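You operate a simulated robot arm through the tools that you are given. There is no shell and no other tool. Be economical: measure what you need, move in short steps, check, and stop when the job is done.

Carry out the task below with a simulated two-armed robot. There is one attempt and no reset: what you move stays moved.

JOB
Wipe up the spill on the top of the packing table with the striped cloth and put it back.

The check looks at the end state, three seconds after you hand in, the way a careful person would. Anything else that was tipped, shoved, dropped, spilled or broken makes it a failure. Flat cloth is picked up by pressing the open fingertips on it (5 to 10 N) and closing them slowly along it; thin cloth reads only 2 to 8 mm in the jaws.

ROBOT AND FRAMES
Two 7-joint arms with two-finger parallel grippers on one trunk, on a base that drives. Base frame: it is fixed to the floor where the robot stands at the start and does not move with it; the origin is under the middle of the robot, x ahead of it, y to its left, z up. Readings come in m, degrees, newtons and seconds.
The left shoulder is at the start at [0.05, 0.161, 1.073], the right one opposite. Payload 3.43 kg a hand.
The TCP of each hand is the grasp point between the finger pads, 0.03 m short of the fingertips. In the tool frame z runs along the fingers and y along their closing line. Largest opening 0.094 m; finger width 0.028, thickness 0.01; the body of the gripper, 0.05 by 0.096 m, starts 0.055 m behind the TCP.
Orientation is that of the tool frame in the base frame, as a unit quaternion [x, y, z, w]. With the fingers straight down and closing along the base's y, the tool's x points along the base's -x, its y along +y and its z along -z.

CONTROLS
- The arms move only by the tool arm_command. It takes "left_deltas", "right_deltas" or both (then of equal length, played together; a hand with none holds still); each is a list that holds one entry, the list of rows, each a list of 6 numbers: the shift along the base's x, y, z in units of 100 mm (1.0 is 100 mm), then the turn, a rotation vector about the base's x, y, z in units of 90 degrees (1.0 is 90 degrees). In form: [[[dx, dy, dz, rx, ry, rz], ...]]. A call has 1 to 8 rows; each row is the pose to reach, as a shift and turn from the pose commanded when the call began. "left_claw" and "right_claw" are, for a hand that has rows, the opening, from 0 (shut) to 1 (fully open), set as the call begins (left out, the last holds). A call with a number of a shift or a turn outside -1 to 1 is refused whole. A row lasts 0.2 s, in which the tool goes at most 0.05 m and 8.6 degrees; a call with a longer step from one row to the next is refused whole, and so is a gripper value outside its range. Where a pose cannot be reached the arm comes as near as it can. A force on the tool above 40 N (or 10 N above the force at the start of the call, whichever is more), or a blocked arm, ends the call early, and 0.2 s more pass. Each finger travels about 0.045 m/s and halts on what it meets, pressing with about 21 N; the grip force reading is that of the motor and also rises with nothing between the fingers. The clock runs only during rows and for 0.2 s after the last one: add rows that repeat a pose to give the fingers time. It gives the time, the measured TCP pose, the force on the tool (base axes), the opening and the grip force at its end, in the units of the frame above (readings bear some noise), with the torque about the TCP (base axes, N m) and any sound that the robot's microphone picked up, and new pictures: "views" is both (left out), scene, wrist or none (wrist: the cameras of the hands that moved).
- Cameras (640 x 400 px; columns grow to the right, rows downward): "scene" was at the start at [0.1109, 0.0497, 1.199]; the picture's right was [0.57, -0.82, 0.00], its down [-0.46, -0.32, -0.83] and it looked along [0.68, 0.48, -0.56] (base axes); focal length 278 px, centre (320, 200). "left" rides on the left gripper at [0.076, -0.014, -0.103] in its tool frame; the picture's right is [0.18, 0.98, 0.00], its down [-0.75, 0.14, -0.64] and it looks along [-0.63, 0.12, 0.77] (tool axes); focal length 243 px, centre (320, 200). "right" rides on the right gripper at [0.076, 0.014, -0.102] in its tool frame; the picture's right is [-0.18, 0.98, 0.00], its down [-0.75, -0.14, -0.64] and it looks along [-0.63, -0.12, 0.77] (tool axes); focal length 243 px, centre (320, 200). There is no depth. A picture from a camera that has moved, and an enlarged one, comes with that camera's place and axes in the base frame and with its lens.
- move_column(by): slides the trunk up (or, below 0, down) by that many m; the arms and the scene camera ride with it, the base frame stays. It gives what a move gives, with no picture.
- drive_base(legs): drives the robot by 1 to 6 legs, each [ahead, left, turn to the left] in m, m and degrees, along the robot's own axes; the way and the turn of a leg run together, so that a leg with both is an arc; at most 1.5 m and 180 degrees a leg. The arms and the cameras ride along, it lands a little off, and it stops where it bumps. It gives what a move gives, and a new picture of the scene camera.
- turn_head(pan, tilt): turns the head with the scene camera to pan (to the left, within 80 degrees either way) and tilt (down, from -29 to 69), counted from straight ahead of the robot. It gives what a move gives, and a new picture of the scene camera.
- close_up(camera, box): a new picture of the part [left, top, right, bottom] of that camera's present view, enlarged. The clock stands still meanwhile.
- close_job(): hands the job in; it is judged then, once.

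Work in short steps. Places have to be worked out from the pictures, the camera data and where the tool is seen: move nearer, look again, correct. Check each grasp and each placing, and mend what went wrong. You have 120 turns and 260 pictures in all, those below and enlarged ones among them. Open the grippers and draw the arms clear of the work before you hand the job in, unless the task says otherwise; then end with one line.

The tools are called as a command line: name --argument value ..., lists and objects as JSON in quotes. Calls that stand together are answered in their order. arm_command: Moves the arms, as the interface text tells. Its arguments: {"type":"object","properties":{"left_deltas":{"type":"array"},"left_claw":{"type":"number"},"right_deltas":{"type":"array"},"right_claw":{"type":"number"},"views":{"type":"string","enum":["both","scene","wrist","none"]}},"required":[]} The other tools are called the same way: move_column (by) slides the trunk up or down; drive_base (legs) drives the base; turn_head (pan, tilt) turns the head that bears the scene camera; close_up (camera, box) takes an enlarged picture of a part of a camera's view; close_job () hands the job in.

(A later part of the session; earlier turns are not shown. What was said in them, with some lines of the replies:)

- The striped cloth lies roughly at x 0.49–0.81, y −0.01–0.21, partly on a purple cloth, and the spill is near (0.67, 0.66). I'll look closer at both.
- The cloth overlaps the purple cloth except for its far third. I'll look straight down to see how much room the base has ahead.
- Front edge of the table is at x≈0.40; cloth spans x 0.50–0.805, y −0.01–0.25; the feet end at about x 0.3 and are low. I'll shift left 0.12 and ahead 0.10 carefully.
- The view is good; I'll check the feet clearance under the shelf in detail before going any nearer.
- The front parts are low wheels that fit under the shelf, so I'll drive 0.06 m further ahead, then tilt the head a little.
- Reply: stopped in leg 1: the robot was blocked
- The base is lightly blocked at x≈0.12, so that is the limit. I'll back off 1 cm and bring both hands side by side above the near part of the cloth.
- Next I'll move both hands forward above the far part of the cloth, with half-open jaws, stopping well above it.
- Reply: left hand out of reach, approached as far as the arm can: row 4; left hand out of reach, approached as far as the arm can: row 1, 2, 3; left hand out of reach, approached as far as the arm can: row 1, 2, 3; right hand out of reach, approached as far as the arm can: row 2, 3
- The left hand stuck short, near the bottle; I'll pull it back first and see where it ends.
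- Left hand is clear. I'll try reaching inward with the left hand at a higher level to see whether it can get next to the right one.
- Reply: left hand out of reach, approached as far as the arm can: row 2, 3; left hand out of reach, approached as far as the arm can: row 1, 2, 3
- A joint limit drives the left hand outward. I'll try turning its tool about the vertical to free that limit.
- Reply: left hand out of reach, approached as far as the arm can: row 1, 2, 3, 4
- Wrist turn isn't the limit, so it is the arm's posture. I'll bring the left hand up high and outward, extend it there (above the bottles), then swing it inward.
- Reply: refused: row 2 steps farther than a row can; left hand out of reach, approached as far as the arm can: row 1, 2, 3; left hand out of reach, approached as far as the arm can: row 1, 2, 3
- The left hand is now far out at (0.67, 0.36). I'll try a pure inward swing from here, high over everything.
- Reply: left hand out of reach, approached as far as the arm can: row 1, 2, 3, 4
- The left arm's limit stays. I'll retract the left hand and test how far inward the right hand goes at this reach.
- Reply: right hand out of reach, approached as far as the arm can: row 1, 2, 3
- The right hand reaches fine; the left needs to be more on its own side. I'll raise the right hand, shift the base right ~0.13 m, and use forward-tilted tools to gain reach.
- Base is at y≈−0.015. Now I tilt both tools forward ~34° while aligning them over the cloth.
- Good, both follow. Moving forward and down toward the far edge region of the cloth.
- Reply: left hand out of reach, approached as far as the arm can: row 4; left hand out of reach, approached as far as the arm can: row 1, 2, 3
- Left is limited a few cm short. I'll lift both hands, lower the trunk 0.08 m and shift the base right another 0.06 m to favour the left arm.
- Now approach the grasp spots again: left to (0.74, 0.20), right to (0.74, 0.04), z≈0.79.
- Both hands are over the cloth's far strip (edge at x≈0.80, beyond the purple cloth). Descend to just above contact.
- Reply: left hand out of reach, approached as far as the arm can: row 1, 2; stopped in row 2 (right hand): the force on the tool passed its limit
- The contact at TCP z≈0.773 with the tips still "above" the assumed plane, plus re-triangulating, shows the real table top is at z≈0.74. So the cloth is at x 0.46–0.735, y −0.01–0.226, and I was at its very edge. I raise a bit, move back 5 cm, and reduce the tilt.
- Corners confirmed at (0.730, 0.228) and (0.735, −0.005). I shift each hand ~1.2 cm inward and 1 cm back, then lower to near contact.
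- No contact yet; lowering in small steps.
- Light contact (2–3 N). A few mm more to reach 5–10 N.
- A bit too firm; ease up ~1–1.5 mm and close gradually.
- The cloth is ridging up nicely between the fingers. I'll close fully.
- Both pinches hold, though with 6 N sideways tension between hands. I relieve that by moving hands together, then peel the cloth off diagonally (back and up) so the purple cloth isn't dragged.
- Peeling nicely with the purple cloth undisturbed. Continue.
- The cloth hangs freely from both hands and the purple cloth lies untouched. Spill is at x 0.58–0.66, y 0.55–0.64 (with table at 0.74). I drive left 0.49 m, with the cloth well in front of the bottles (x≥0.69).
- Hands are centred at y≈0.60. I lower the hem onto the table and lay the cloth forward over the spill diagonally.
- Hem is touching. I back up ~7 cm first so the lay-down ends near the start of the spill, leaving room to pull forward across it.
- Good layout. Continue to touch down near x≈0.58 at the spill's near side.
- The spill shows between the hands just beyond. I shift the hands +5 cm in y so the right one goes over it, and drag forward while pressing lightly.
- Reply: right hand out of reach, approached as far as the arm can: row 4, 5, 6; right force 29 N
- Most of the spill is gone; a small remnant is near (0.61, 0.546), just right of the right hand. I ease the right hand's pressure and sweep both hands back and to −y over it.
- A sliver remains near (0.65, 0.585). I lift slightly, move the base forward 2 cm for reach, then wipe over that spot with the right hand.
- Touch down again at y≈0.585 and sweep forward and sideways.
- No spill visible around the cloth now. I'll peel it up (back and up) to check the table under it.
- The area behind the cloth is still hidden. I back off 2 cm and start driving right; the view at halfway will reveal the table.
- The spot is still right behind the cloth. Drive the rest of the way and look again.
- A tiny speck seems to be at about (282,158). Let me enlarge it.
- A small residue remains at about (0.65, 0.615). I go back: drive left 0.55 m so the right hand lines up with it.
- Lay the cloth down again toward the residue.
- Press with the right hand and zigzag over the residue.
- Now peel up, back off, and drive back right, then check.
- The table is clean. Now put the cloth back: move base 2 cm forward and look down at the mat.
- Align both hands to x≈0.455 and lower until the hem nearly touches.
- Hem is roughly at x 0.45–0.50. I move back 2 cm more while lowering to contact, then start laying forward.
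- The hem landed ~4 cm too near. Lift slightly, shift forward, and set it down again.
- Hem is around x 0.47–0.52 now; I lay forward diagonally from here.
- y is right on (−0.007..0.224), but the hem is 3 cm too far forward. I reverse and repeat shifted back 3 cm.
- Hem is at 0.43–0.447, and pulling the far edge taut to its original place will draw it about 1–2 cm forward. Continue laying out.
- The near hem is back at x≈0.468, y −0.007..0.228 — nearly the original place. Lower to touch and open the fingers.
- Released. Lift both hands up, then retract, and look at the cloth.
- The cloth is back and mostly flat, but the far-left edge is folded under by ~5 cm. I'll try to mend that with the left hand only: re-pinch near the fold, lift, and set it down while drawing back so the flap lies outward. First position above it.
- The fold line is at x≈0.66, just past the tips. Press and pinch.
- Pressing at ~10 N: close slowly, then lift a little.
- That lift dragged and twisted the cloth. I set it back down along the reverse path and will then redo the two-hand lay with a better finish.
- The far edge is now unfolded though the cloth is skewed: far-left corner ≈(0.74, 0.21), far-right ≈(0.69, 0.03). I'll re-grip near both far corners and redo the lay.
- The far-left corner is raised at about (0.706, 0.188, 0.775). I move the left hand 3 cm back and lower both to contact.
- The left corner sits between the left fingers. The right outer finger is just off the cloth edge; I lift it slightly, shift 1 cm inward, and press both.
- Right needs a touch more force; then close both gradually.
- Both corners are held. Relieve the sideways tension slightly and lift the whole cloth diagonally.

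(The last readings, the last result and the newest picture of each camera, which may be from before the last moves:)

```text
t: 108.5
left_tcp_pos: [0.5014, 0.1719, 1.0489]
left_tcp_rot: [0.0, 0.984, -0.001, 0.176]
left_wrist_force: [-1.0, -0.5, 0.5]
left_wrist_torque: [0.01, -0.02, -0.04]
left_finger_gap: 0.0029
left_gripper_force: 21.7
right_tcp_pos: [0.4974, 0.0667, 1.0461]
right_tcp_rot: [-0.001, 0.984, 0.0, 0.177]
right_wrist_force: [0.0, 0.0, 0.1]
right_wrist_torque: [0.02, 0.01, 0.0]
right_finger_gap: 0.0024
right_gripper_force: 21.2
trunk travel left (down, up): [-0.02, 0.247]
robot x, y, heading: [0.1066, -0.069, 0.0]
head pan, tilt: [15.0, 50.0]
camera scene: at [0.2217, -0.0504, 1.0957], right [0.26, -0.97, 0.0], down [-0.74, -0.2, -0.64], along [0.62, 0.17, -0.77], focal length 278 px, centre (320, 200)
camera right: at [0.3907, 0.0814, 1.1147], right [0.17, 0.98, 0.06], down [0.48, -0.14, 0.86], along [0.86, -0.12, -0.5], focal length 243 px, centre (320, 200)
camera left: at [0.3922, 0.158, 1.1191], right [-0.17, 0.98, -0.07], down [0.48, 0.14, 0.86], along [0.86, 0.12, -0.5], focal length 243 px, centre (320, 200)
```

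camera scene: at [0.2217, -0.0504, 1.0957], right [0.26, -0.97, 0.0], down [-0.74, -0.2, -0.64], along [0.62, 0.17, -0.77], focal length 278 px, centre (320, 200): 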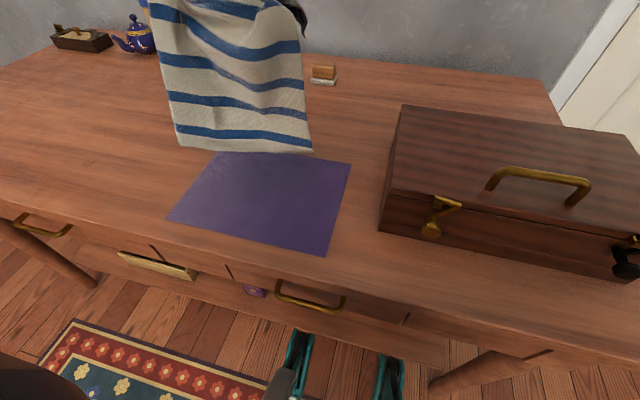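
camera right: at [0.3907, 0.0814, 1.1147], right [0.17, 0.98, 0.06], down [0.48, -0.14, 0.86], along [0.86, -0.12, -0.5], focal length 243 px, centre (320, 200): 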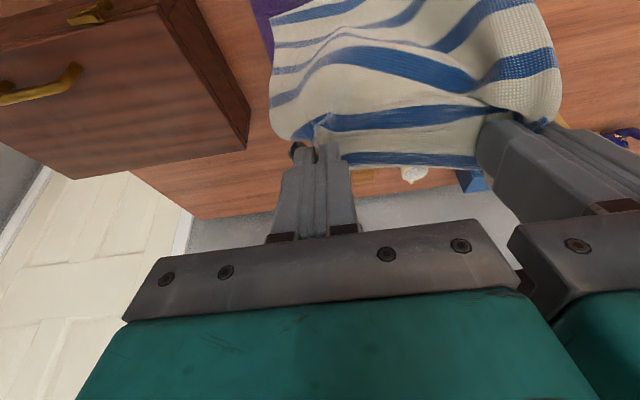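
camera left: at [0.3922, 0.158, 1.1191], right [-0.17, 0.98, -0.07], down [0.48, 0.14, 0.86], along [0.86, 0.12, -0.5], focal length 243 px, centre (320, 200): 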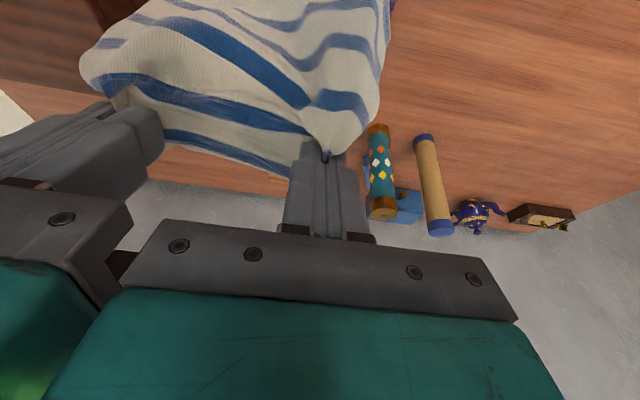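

Cloth hangs clean, and the purple mat hasn't moved. Set the start of the lay: hands to x≈0.47, lower a bit, let it settle.

arm_command --left_deltas '[[[-0.2, 0, 0, 0, 0, 0], [-0.31, -0.06, 0, 0, 0, 0], [-0.31, -0.06, 0, 0, 0, 0], [-0.31, -0.06, 0, 0, 0, 0], [-0.31, -0.06, -0.15, 0, 0, 0], [-0.31, -0.06, -0.25, 0, 0, 0], [-0.31, -0.06, -0.25, 0, 0, 0]]]' --right_deltas '[[[-0.2, 0, 0, 0, 0, 0], [-0.27, -0.06, 0, 0, 0, 0], [-0.27, -0.06, 0, 0, 0, 0], [-0.27, -0.06, 0, 0, 0, 0], [-0.27, -0.06, -0.15, 0, 0, 0], [-0.27, -0.06, -0.25, 0, 0, 0], [-0.27, -0.06, -0.25, 0, 0, 0]]]' --views "scene"

```text
t: 110.2
left_tcp_pos: [0.4695, 0.1657, 1.0239]
left_tcp_rot: [-0.001, 0.984, -0.001, 0.176]
left_wrist_force: [0.5, -0.7, 0.0]
left_wrist_torque: [-0.04, -0.01, -0.02]
left_finger_gap: 0.0028
left_gripper_force: 20.7
right_tcp_pos: [0.4726, 0.0598, 1.0217]
right_tcp_rot: [0.001, 0.984, 0.0, 0.177]
right_wrist_force: [0.5, -0.4, 0.3]
right_wrist_torque: [0.04, 0.01, -0.02]
right_finger_gap: 0.0023
right_gripper_force: 20.9
trunk travel left (down, up): [-0.02, 0.247]
robot x, y, heading: [0.1106, -0.07, 0.2]
head pan, tilt: [15.0, 50.0]
camera scene: at [0.2217, -0.0504, 1.0957], right [0.26, -0.97, 0.0], down [-0.74, -0.2, -0.64], along [0.62, 0.17, -0.77], focal length 278 px, centre (320, 200)
```

scene: 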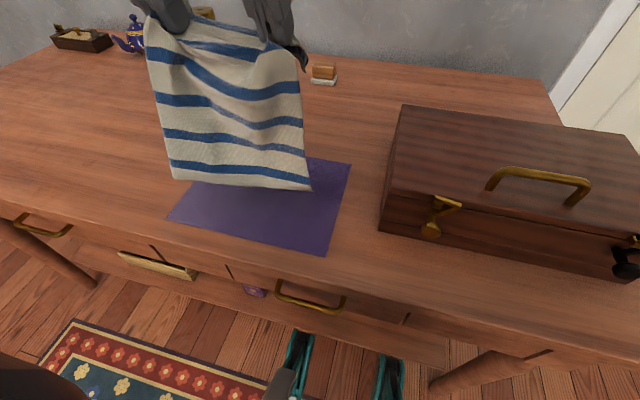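

The hem spans y≈0.036–0.275, about 4 cm too far left, so I shift both hands −4 cm in y, then begin laying.

arm_command --left_deltas '[[[0, -0.25, 0, 0, 0, 0], [0, -0.42, 0, 0, 0, 0], [0, -0.42, 0, 0, 0, 0], [0, -0.42, 0, 0, 0, 0], [0.05, -0.42, -0.3, 0, 0, 0], [0.2, -0.42, -0.55, 0, 0, 0], [0.45, -0.42, -0.8, 0, 0, 0]]]' --right_deltas '[[[0, -0.25, 0, 0, 0, 0], [0, -0.42, 0, 0, 0, 0], [0, -0.42, 0, 0, 0, 0], [0, -0.42, 0, 0, 0, 0], [0.05, -0.42, -0.3, 0, 0, 0], [0.2, -0.42, -0.55, 0, 0, 0], [0.45, -0.42, -0.8, 0, 0, 0]]]' --views "scene"

```text
t: 111.8
left_tcp_pos: [0.5156, 0.1229, 0.9422]
left_tcp_rot: [0.0, 0.984, -0.001, 0.175]
left_wrist_force: [-0.9, -0.6, 0.4]
left_wrist_torque: [-0.01, -0.02, -0.05]
left_finger_gap: 0.0025
left_gripper_force: 20.8
right_tcp_pos: [0.5186, 0.0186, 0.9401]
right_tcp_rot: [0.0, 0.984, -0.001, 0.177]
right_wrist_force: [0.6, 0.0, 0.2]
right_wrist_torque: [0.07, 0.04, 0.0]
right_finger_gap: 0.0026
right_gripper_force: 21.4
trunk travel left (down, up): [-0.02, 0.247]
robot x, y, heading: [0.1086, -0.074, 0.3]
head pan, tilt: [15.0, 50.0]
camera scene: at [0.2219, -0.0504, 1.0957], right [0.26, -0.97, 0.0], down [-0.74, -0.2, -0.64], along [0.62, 0.17, -0.77], focal length 278 px, centre (320, 200)
```

scene: 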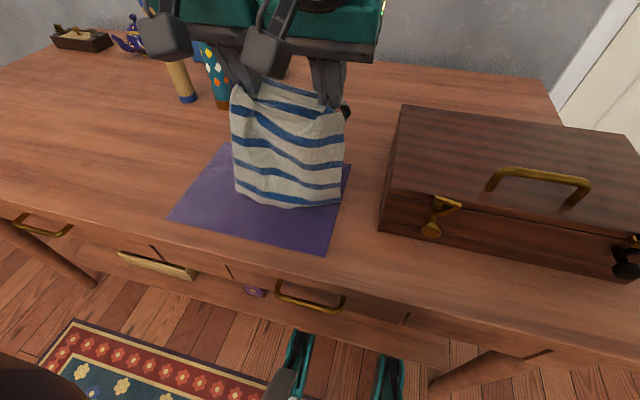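

The hem is slightly forward and bunched; I lift a bit, shift back 3 cm and left 2.5 cm, then lay forward.

arm_command --left_deltas '[[[-0.1, 0.1, 0.3, 0, 0, 0], [-0.3, 0.3, 0.45, 0, 0, 0], [-0.3, 0.3, 0.45, 0, 0, 0], [-0.3, 0.3, 0.15, 0, 0, 0], [0.0, 0.3, -0.15, 0, 0, 0], [0.35, 0.3, -0.45, 0, 0, 0], [0.7, 0.3, -0.75, 0, 0, 0], [1.0, 0.3, -1.0, 0, 0, 0]]]' --right_deltas '[[[-0.1, 0.1, 0.3, 0, 0, 0], [-0.3, 0.22, 0.45, 0, 0, 0], [-0.3, 0.22, 0.45, 0, 0, 0], [-0.3, 0.22, 0.15, 0, 0, 0], [0.0, 0.22, -0.15, 0, 0, 0], [0.35, 0.22, -0.45, 0, 0, 0], [0.7, 0.22, -0.75, 0, 0, 0], [1.0, 0.22, -1.0, 0, 0, 0]]]' --views "scene"

```text
t: 113.5
left_tcp_pos: [0.6163, 0.1535, 0.8428]
left_tcp_rot: [0.0, 0.984, -0.002, 0.176]
left_wrist_force: [-0.3, -17.3, -1.4]
left_wrist_torque: [-0.47, 0.03, -0.19]
left_finger_gap: 0.0026
left_gripper_force: 20.9
right_tcp_pos: [0.618, 0.0401, 0.8383]
right_tcp_rot: [-0.001, 0.984, 0.001, 0.177]
right_wrist_force: [0.0, 17.4, 0.9]
right_wrist_torque: [0.53, -0.03, 0.13]
right_finger_gap: 0.0026
right_gripper_force: 20.8
trunk travel left (down, up): [-0.02, 0.247]
robot x, y, heading: [0.1103, -0.0733, 0.0]
head pan, tilt: [15.0, 50.0]
camera scene: at [0.2219, -0.0503, 1.0957], right [0.26, -0.97, 0.0], down [-0.74, -0.2, -0.64], along [0.62, 0.17, -0.77], focal length 278 px, centre (320, 200)
```

scene: 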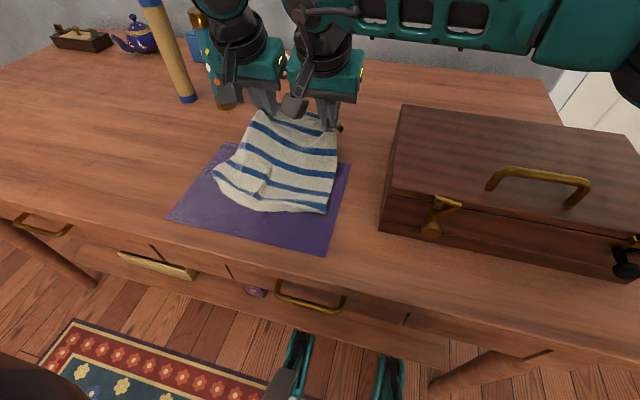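

Continue: lay down to x≈0.70 with less side tension, touch, then open wide slowly so the gathers spread.

arm_command --left_deltas '[[[0.2, -0.03, -0.15, 0, 0, 0], [0.4, -0.03, -0.3, 0, 0, 0], [0.6, -0.03, -0.45, 0, 0, 0], [0.8, -0.03, -0.6, 0, 0, 0], [0.8, -0.03, -0.65, 0, 0, 0]]]' --right_deltas '[[[0.2, 0.02, -0.15, 0, 0, 0], [0.4, 0.02, -0.3, 0, 0, 0], [0.6, 0.02, -0.45, 0, 0, 0], [0.78, 0.02, -0.58, 0, 0, 0], [0.78, 0.02, -0.61, 0, 0, 0]]]' --views "scene"

close_up --camera "scene" --box '[160, 90, 370, 260]'

```text
t: 114.8
left_tcp_pos: [0.6883, 0.1561, 0.7831]
left_tcp_rot: [0.0, 0.984, -0.002, 0.177]
left_wrist_force: [0.8, -14.5, -0.6]
left_wrist_torque: [-0.43, -0.02, -0.19]
left_finger_gap: 0.0029
left_gripper_force: 21.2
left hand out of reach, approached as far as the arm can: row 4, 5
right_tcp_pos: [0.6943, 0.0434, 0.7794]
right_tcp_rot: [-0.002, 0.984, 0.002, 0.177]
right_wrist_force: [-0.9, 15.1, 0.4]
right_wrist_torque: [0.44, 0.02, 0.1]
right_finger_gap: 0.0023
right_gripper_force: 21.2
trunk travel left (down, up): [-0.02, 0.247]
robot x, y, heading: [0.1097, -0.0713, 0.0]
head pan, tilt: [15.0, 50.0]
camera scene: at [0.2217, -0.0503, 1.0957], right [0.26, -0.97, 0.0], down [-0.74, -0.2, -0.64], along [0.62, 0.17, -0.77], focal length 278 px, centre (320, 200)
```

scene: 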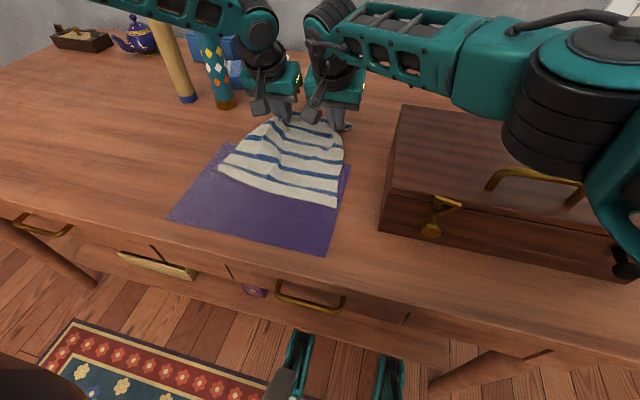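

```text
2.35 times, centred on (265, 175) of scene
camera zoom: at [0.2217, -0.0503, 1.0957], right [0.26, -0.97, 0.0], down [-0.74, -0.2, -0.64], along [0.62, 0.17, -0.77], focal length 653 px, centre (449, 259)
```

zoom: 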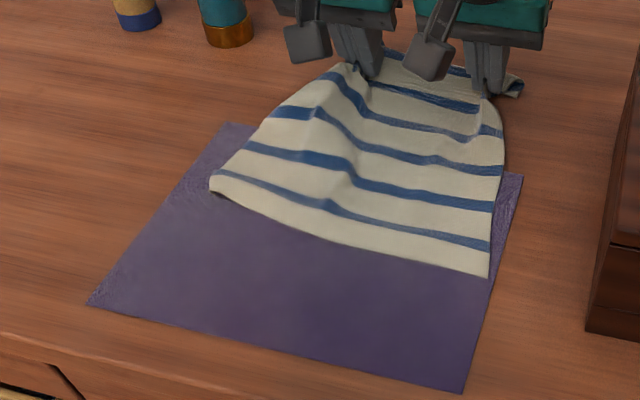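

The hem ended 4–7 cm too far forward. With the same grip I peel back up and re-lay starting ~5 cm nearer, letting it settle longer.

arm_command --left_deltas '[[[-0.3, -0.05, 0.35, 0, 0, 0], [-0.6, -0.05, 0.7, 0, 0, 0], [-0.9, -0.05, 1.0, 0, 0, 0]]]' --right_deltas '[[[-0.33, 0.02, 0.35, 0, 0, 0], [-0.65, 0.02, 0.7, 0, 0, 0], [-0.95, 0.02, 1.0, 0, 0, 0]]]' --views "none"

arm_command --left_deltas '[[[-0.33, 0, 0.35, 0, 0, 0], [-0.66, 0, 0.7, 0, 0, 0], [-1.0, 0, 1.0, 0, 0, 0]]]' --right_deltas '[[[-0.33, 0, 0.35, 0, 0, 0], [-0.66, 0, 0.7, 0, 0, 0], [-1.0, 0, 1.0, 0, 0, 0]]]' --views "none"

arm_command --left_deltas '[[[-0.35, 0, 0.35, 0, 0, 0], [-0.6, 0, 0.6, 0, 0, 0], [-0.6, 0, 0.6, 0, 0, 0], [-0.6, 0, 0.6, 0, 0, 0], [-0.6, 0, 0.6, 0, 0, 0], [-0.6, 0, 0.35, 0, 0, 0], [-0.55, 0, 0.1, 0, 0, 0], [-0.35, 0, -0.2, 0, 0, 0]]]' --right_deltas '[[[-0.35, 0, 0.35, 0, 0, 0], [-0.6, 0, 0.6, 0, 0, 0], [-0.6, 0, 0.6, 0, 0, 0], [-0.6, 0, 0.6, 0, 0, 0], [-0.6, 0, 0.6, 0, 0, 0], [-0.6, 0, 0.35, 0, 0, 0], [-0.55, 0, 0.1, 0, 0, 0], [-0.35, 0, -0.2, 0, 0, 0]]]' --views "scene"

```text
t: 115.5
left_tcp_pos: [0.5976, 0.1508, 0.8833]
left_tcp_rot: [-0.001, 0.984, 0.0, 0.176]
left_wrist_force: [-0.4, -6.9, -0.2]
left_wrist_torque: [-0.21, 0.01, -0.12]
left_finger_gap: 0.0028
left_gripper_force: 21.1
right_tcp_pos: [0.6006, 0.0432, 0.881]
right_tcp_rot: [0.001, 0.984, 0.0, 0.178]
right_wrist_force: [0.3, 7.3, 1.1]
right_wrist_torque: [0.23, 0.02, 0.06]
right_finger_gap: 0.0025
right_gripper_force: 20.4
trunk travel left (down, up): [-0.02, 0.247]
robot x, y, heading: [0.1025, -0.0716, 0.2]
head pan, tilt: [15.0, 50.0]
```

```text
t: 116.3
left_tcp_pos: [0.4963, 0.1511, 0.9826]
left_tcp_rot: [-0.001, 0.984, 0.0, 0.176]
left_wrist_force: [0.5, -1.6, -0.8]
left_wrist_torque: [-0.05, 0.0, -0.01]
left_finger_gap: 0.0031
left_gripper_force: 20.9
right_tcp_pos: [0.4993, 0.0443, 0.9825]
right_tcp_rot: [0.002, 0.984, -0.001, 0.178]
right_wrist_force: [0.5, 3.2, 0.4]
right_wrist_torque: [0.07, -0.03, 0.0]
right_finger_gap: 0.0025
right_gripper_force: 21.2
trunk travel left (down, up): [-0.02, 0.247]
robot x, y, heading: [0.1042, -0.069, 0.0]
head pan, tilt: [15.0, 50.0]
```

```text
t: 118.2
left_tcp_pos: [0.4594, 0.1498, 0.9645]
left_tcp_rot: [0.0, 0.984, 0.0, 0.177]
left_wrist_force: [0.4, -5.7, -0.1]
left_wrist_torque: [-0.17, -0.03, -0.09]
left_finger_gap: 0.0029
left_gripper_force: 21.0
right_tcp_pos: [0.4655, 0.0434, 0.9613]
right_tcp_rot: [0.0, 0.984, 0.0, 0.178]
right_wrist_force: [-0.4, 5.3, 0.1]
right_wrist_torque: [0.18, -0.01, 0.06]
right_finger_gap: 0.0024
right_gripper_force: 21.0
trunk travel left (down, up): [-0.02, 0.247]
robot x, y, heading: [0.1078, -0.0688, 0.3]
head pan, tilt: [15.0, 50.0]
camera scene: at [0.2219, -0.0504, 1.0957], right [0.26, -0.97, 0.0], down [-0.74, -0.2, -0.64], along [0.62, 0.17, -0.77], focal length 278 px, centre (320, 200)
```

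scene: 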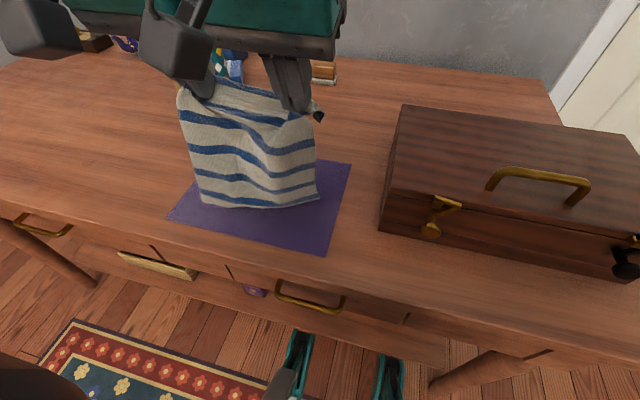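

Hem is now around x 0.45–0.51. Lay forward again.

arm_command --left_deltas '[[[0.25, -0.05, -0.2, 0, 0, 0], [0.5, -0.1, -0.4, 0, 0, 0], [0.75, -0.1, -0.65, 0, 0, 0], [1.0, -0.1, -0.9, 0, 0, 0]]]' --right_deltas '[[[0.2, -0.05, -0.2, 0, 0, 0], [0.45, -0.1, -0.4, 0, 0, 0], [0.7, -0.1, -0.65, 0, 0, 0], [0.95, -0.1, -0.9, 0, 0, 0]]]' --views "scene"

```text
t: 119.2
left_tcp_pos: [0.5622, 0.1408, 0.8734]
left_tcp_rot: [0.0, 0.984, -0.001, 0.176]
left_wrist_force: [-0.3, -3.1, 0.3]
left_wrist_torque: [-0.09, 0.01, -0.05]
left_finger_gap: 0.003
left_gripper_force: 20.8
right_tcp_pos: [0.5603, 0.0337, 0.8698]
right_tcp_rot: [0.001, 0.984, 0.0, 0.178]
right_wrist_force: [-0.6, 3.4, -1.2]
right_wrist_torque: [0.1, -0.02, 0.06]
right_finger_gap: 0.0025
right_gripper_force: 20.9
trunk travel left (down, up): [-0.02, 0.247]
robot x, y, heading: [0.1114, -0.0675, 0.0]
head pan, tilt: [15.0, 50.0]
camera scene: at [0.2219, -0.0503, 1.0957], right [0.26, -0.97, 0.0], down [-0.74, -0.2, -0.64], along [0.62, 0.17, -0.77], focal length 278 px, centre (320, 200)
```

scene: 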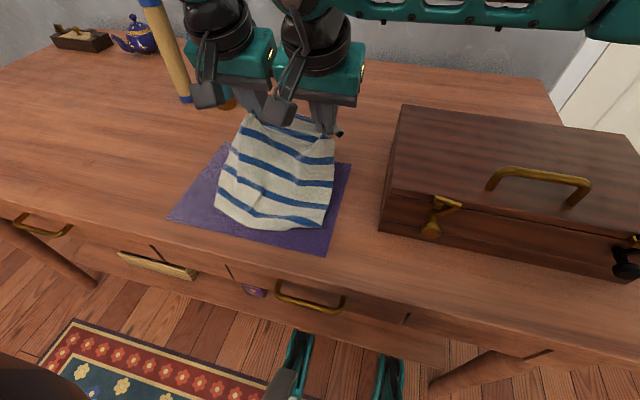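

Hem is right at x≈0.457. Finish laying to x≈0.69 and touch down.

arm_command --left_deltas '[[[0.3, 0.03, -0.2, 0, 0, 0], [0.6, 0.07, -0.4, 0, 0, 0], [0.9, 0.1, -0.65, 0, 0, 0], [1.0, 0.1, -0.85, 0, 0, 0], [1.0, 0.1, -0.92, 0, 0, 0]]]' --right_deltas '[[[0.3, 0, -0.2, 0, 0, 0], [0.6, 0.02, -0.4, 0, 0, 0], [0.9, 0.03, -0.65, 0, 0, 0], [1.0, 0.03, -0.85, 0, 0, 0], [1.0, 0.03, -0.9, 0, 0, 0]]]' --views "none"

arm_command --left_deltas '[[[0.15, 0, -0.02, 0, 0, 0], [0.2, 0, -0.04, 0, 0, 0], [0.2, 0, -0.05, 0, 0, 0]]]' --right_deltas '[[[0.15, 0, -0.02, 0, 0, 0], [0.22, 0, -0.04, 0, 0, 0], [0.22, 0, -0.05, 0, 0, 0]]]' --views "both"

```text
t: 120.3
left_tcp_pos: [0.662, 0.1512, 0.7811]
left_tcp_rot: [0.0, 0.984, -0.002, 0.177]
left_wrist_force: [-1.8, -19.0, 0.2]
left_wrist_torque: [-0.52, 0.01, -0.26]
left_finger_gap: 0.0029
left_gripper_force: 21.0
right_tcp_pos: [0.6592, 0.0392, 0.7822]
right_tcp_rot: [-0.002, 0.984, 0.002, 0.178]
right_wrist_force: [1.7, 18.9, 0.3]
right_wrist_torque: [0.58, -0.03, 0.15]
right_finger_gap: 0.0026
right_gripper_force: 21.3
trunk travel left (down, up): [-0.02, 0.247]
robot x, y, heading: [0.1105, -0.0654, 0.1]
head pan, tilt: [15.0, 50.0]
```

```text
t: 121.2
left_tcp_pos: [0.6814, 0.1518, 0.776]
left_tcp_rot: [0.0, 0.984, -0.003, 0.178]
left_wrist_force: [-0.8, -19.9, 0.5]
left_wrist_torque: [-0.58, 0.06, -0.26]
left_finger_gap: 0.003
left_gripper_force: 20.7
right_tcp_pos: [0.6799, 0.0397, 0.7764]
right_tcp_rot: [0.0, 0.984, 0.002, 0.178]
right_wrist_force: [0.3, 19.7, 0.5]
right_wrist_torque: [0.61, -0.02, 0.17]
right_finger_gap: 0.0027
right_gripper_force: 21.8
trunk travel left (down, up): [-0.02, 0.247]
robot x, y, heading: [0.1104, -0.0698, 0.1]
head pan, tilt: [15.0, 50.0]
camera scene: at [0.2216, -0.0504, 1.0958], right [0.26, -0.97, 0.0], down [-0.74, -0.2, -0.64], along [0.62, 0.17, -0.77], focal length 278 px, centre (320, 200)
camera right: at [0.5734, 0.0526, 0.8444], right [0.17, 0.98, 0.07], down [0.48, -0.14, 0.86], along [0.86, -0.11, -0.5], focal length 243 px, centre (320, 200)
camera left: at [0.5732, 0.1381, 0.8462], right [-0.17, 0.98, -0.07], down [0.48, 0.14, 0.86], along [0.86, 0.11, -0.5], focal length 243 px, centre (320, 200)
```

scene: 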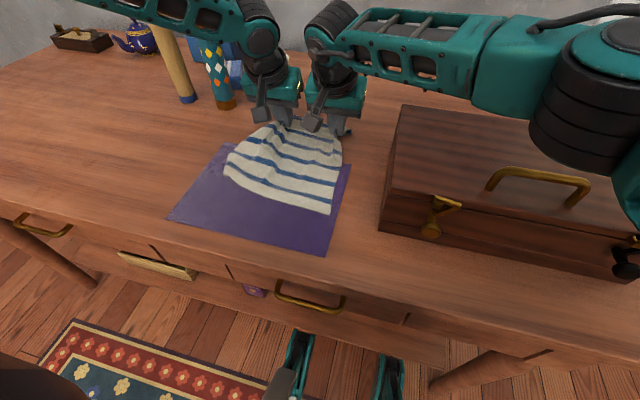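
right: 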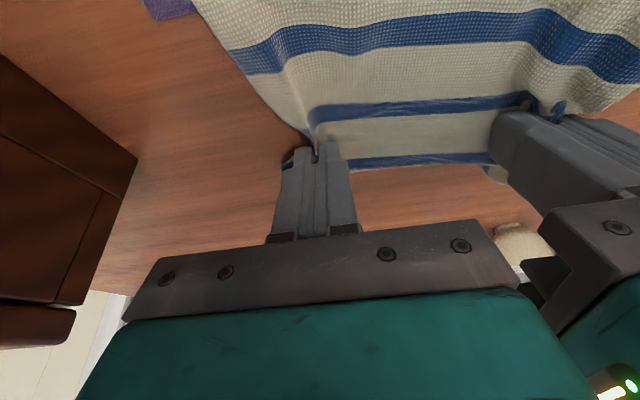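
left: 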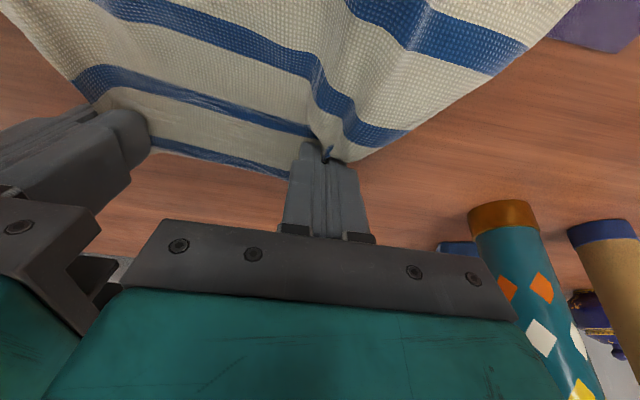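

The centre is about (0.60, 0.11), close to the original. I release by opening wide while touching (spreads the gathers), then lift straight up and look.

arm_command --left_deltas '[[[0, 0, -0.005, 0, 0, 0], [0, 0, -0.005, 0, 0, 0], [0, 0, -0.005, 0, 0, 0], [0, 0, 0.3, 0, 0, 0], [0, 0, 0.7, 0, 0, 0], [0, 0, 1.0, 0, 0, 0]]]' --right_deltas '[[[0, 0, -0.005, 0, 0, 0], [0, 0, -0.005, 0, 0, 0], [0, 0, -0.005, 0, 0, 0], [0, 0, 0.3, 0, 0, 0], [0, 0, 0.7, 0, 0, 0], [0, 0, 1.0, 0, 0, 0]]]' --left_claw 0.4 --right_claw 0.4 --views "none"

close_up --camera "scene" --box '[160, 90, 370, 260]'

```text
t: 122.5
left_tcp_pos: [0.6801, 0.1524, 0.8739]
left_tcp_rot: [0.0, 0.984, 0.0, 0.177]
left_wrist_force: [-0.1, -0.5, -0.5]
left_wrist_torque: [-0.01, 0.02, 0.02]
left_finger_gap: 0.0371
left_gripper_force: 0.1
right_tcp_pos: [0.6818, 0.0349, 0.876]
right_tcp_rot: [0.0, 0.984, 0.0, 0.177]
right_wrist_force: [0.0, -0.3, 0.2]
right_wrist_torque: [0.01, 0.02, 0.01]
right_finger_gap: 0.0374
right_gripper_force: 0.2
trunk travel left (down, up): [-0.02, 0.247]
robot x, y, heading: [0.1072, -0.0711, -0.2]
head pan, tilt: [15.0, 50.0]
```

```text
2.35 times, centred on (265, 175) of scene
camera zoom: at [0.2215, -0.0504, 1.0957], right [0.26, -0.97, 0.0], down [-0.74, -0.2, -0.64], along [0.62, 0.17, -0.77], focal length 653 px, centre (449, 259)
```

zoom: 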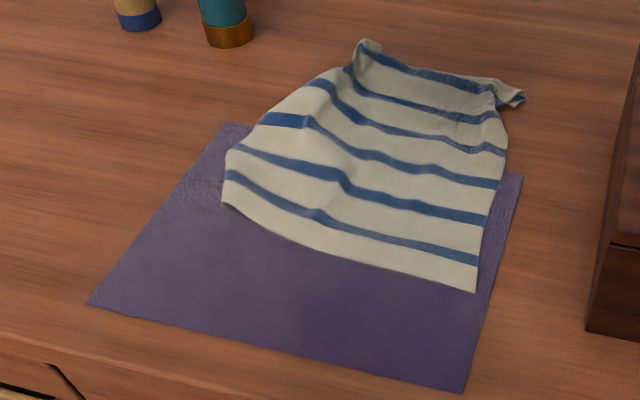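

All stripes are visible, the cloth lies open at x≈0.48–0.735, y≈0.0–0.21, practically its original place, and the purple cloth is unmoved. I retract both arms clear and take a final look.

arm_command --left_deltas '[[[-0.3, 0.1, 0.3, 0, 0, 0], [-0.6, 0.2, 0.5, 0, 0, 0], [-0.8, 0.55, 0.7, 0, 0, 0], [-1.0, 0.9, 0.9, 0, 0, 0]]]' --right_deltas '[[[-0.3, 0, 0.3, 0, 0, 0], [-0.6, 0, 0.5, 0, 0, 0], [-0.8, -0.3, 0.7, 0, 0, 0], [-1.0, -0.6, 0.9, 0, 0, 0]]]' --left_claw 1 --right_claw 1 --views "none"

arm_command --left_deltas '[[[-0.3, 0.3, 0, 0, 0, 0], [-0.6, 0.6, 0, 0, 0, 0], [-0.9, 0.9, 0, 0, 0, 0], [-1.0, 1.0, 0, 0, 0, 0]]]' --right_deltas '[[[-0.3, -0.3, 0.1, 0, 0, 0], [-0.6, -0.6, 0.2, 0, 0, 0], [-0.9, -0.9, 0.2, 0, 0, 0], [-1.0, -1.0, 0.2, 0, 0, 0]]]' --views "none"

turn_head --pan 25 --tilt 42

```text
t: 123.5
left_tcp_pos: [0.5798, 0.2403, 0.9664]
left_tcp_rot: [-0.001, 0.984, 0.0, 0.177]
left_wrist_force: [0.1, -0.4, -0.5]
left_wrist_torque: [-0.01, -0.03, -0.01]
left_finger_gap: 0.094
left_gripper_force: 0.1
right_tcp_pos: [0.5812, -0.0239, 0.9637]
right_tcp_rot: [-0.001, 0.984, 0.001, 0.178]
right_wrist_force: [0.3, 0.2, 0.3]
right_wrist_torque: [0.0, -0.03, 0.0]
right_finger_gap: 0.0939
right_gripper_force: 0.1
trunk travel left (down, up): [-0.02, 0.247]
robot x, y, heading: [0.1102, -0.0685, 0.0]
head pan, tilt: [15.0, 50.0]
```

```text
t: 124.5
left_tcp_pos: [0.4796, 0.3421, 0.9667]
left_tcp_rot: [0.0, 0.984, 0.0, 0.176]
left_wrist_force: [-0.1, -0.3, -0.4]
left_wrist_torque: [0.01, -0.02, -0.02]
left_finger_gap: 0.0939
left_gripper_force: 0.2
right_tcp_pos: [0.4825, -0.1223, 0.9848]
right_tcp_rot: [0.0, 0.984, 0.0, 0.178]
right_wrist_force: [0.2, 0.5, 0.6]
right_wrist_torque: [-0.03, -0.01, 0.0]
right_finger_gap: 0.0939
right_gripper_force: 0.1
trunk travel left (down, up): [-0.02, 0.247]
robot x, y, heading: [0.1102, -0.067, -0.2]
head pan, tilt: [15.0, 50.0]
```

```text
t: 125.3
left_tcp_pos: [0.4802, 0.3415, 0.9673]
left_tcp_rot: [-0.001, 0.984, -0.001, 0.177]
left_wrist_force: [0.5, -0.2, 0.2]
left_wrist_torque: [0.02, 0.02, 0.01]
left_finger_gap: 0.094
left_gripper_force: 0.1
right_tcp_pos: [0.4833, -0.1211, 0.9839]
right_tcp_rot: [0.0, 0.984, 0.0, 0.177]
right_wrist_force: [-1.2, -0.4, 0.0]
right_wrist_torque: [0.01, -0.03, 0.01]
right_finger_gap: 0.0942
right_gripper_force: 0.1
trunk travel left (down, up): [-0.02, 0.247]
robot x, y, heading: [0.1073, -0.0719, 0.0]
head pan, tilt: [25.0, 42.0]
camera scene: at [0.223, -0.035, 1.1069], right [0.42, -0.91, 0.0], down [-0.61, -0.28, -0.74], along [0.67, 0.31, -0.67], focal length 278 px, centre (320, 200)
```

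scene: 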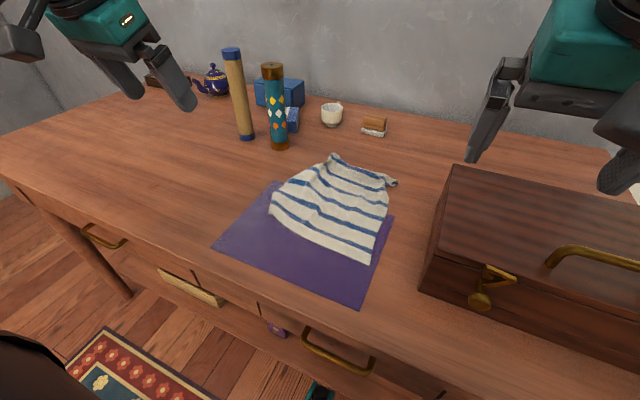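

The table is clean, the cloth is back in place, nothing else moved, and both hands are open and clear. Handing in.

close_job

```text
The job is handed in.
```

I wiped up the spill and put the striped cloth back within 2–4 cm of where it lay, but it is a little skewed and wrinkled rather than flat. A close-up after the last wipe showed the table clean. The purple cloth and the other items look undisturbed, though early on the base bumped the table lightly. I've handed in the job with both grippers open and the arms clear.
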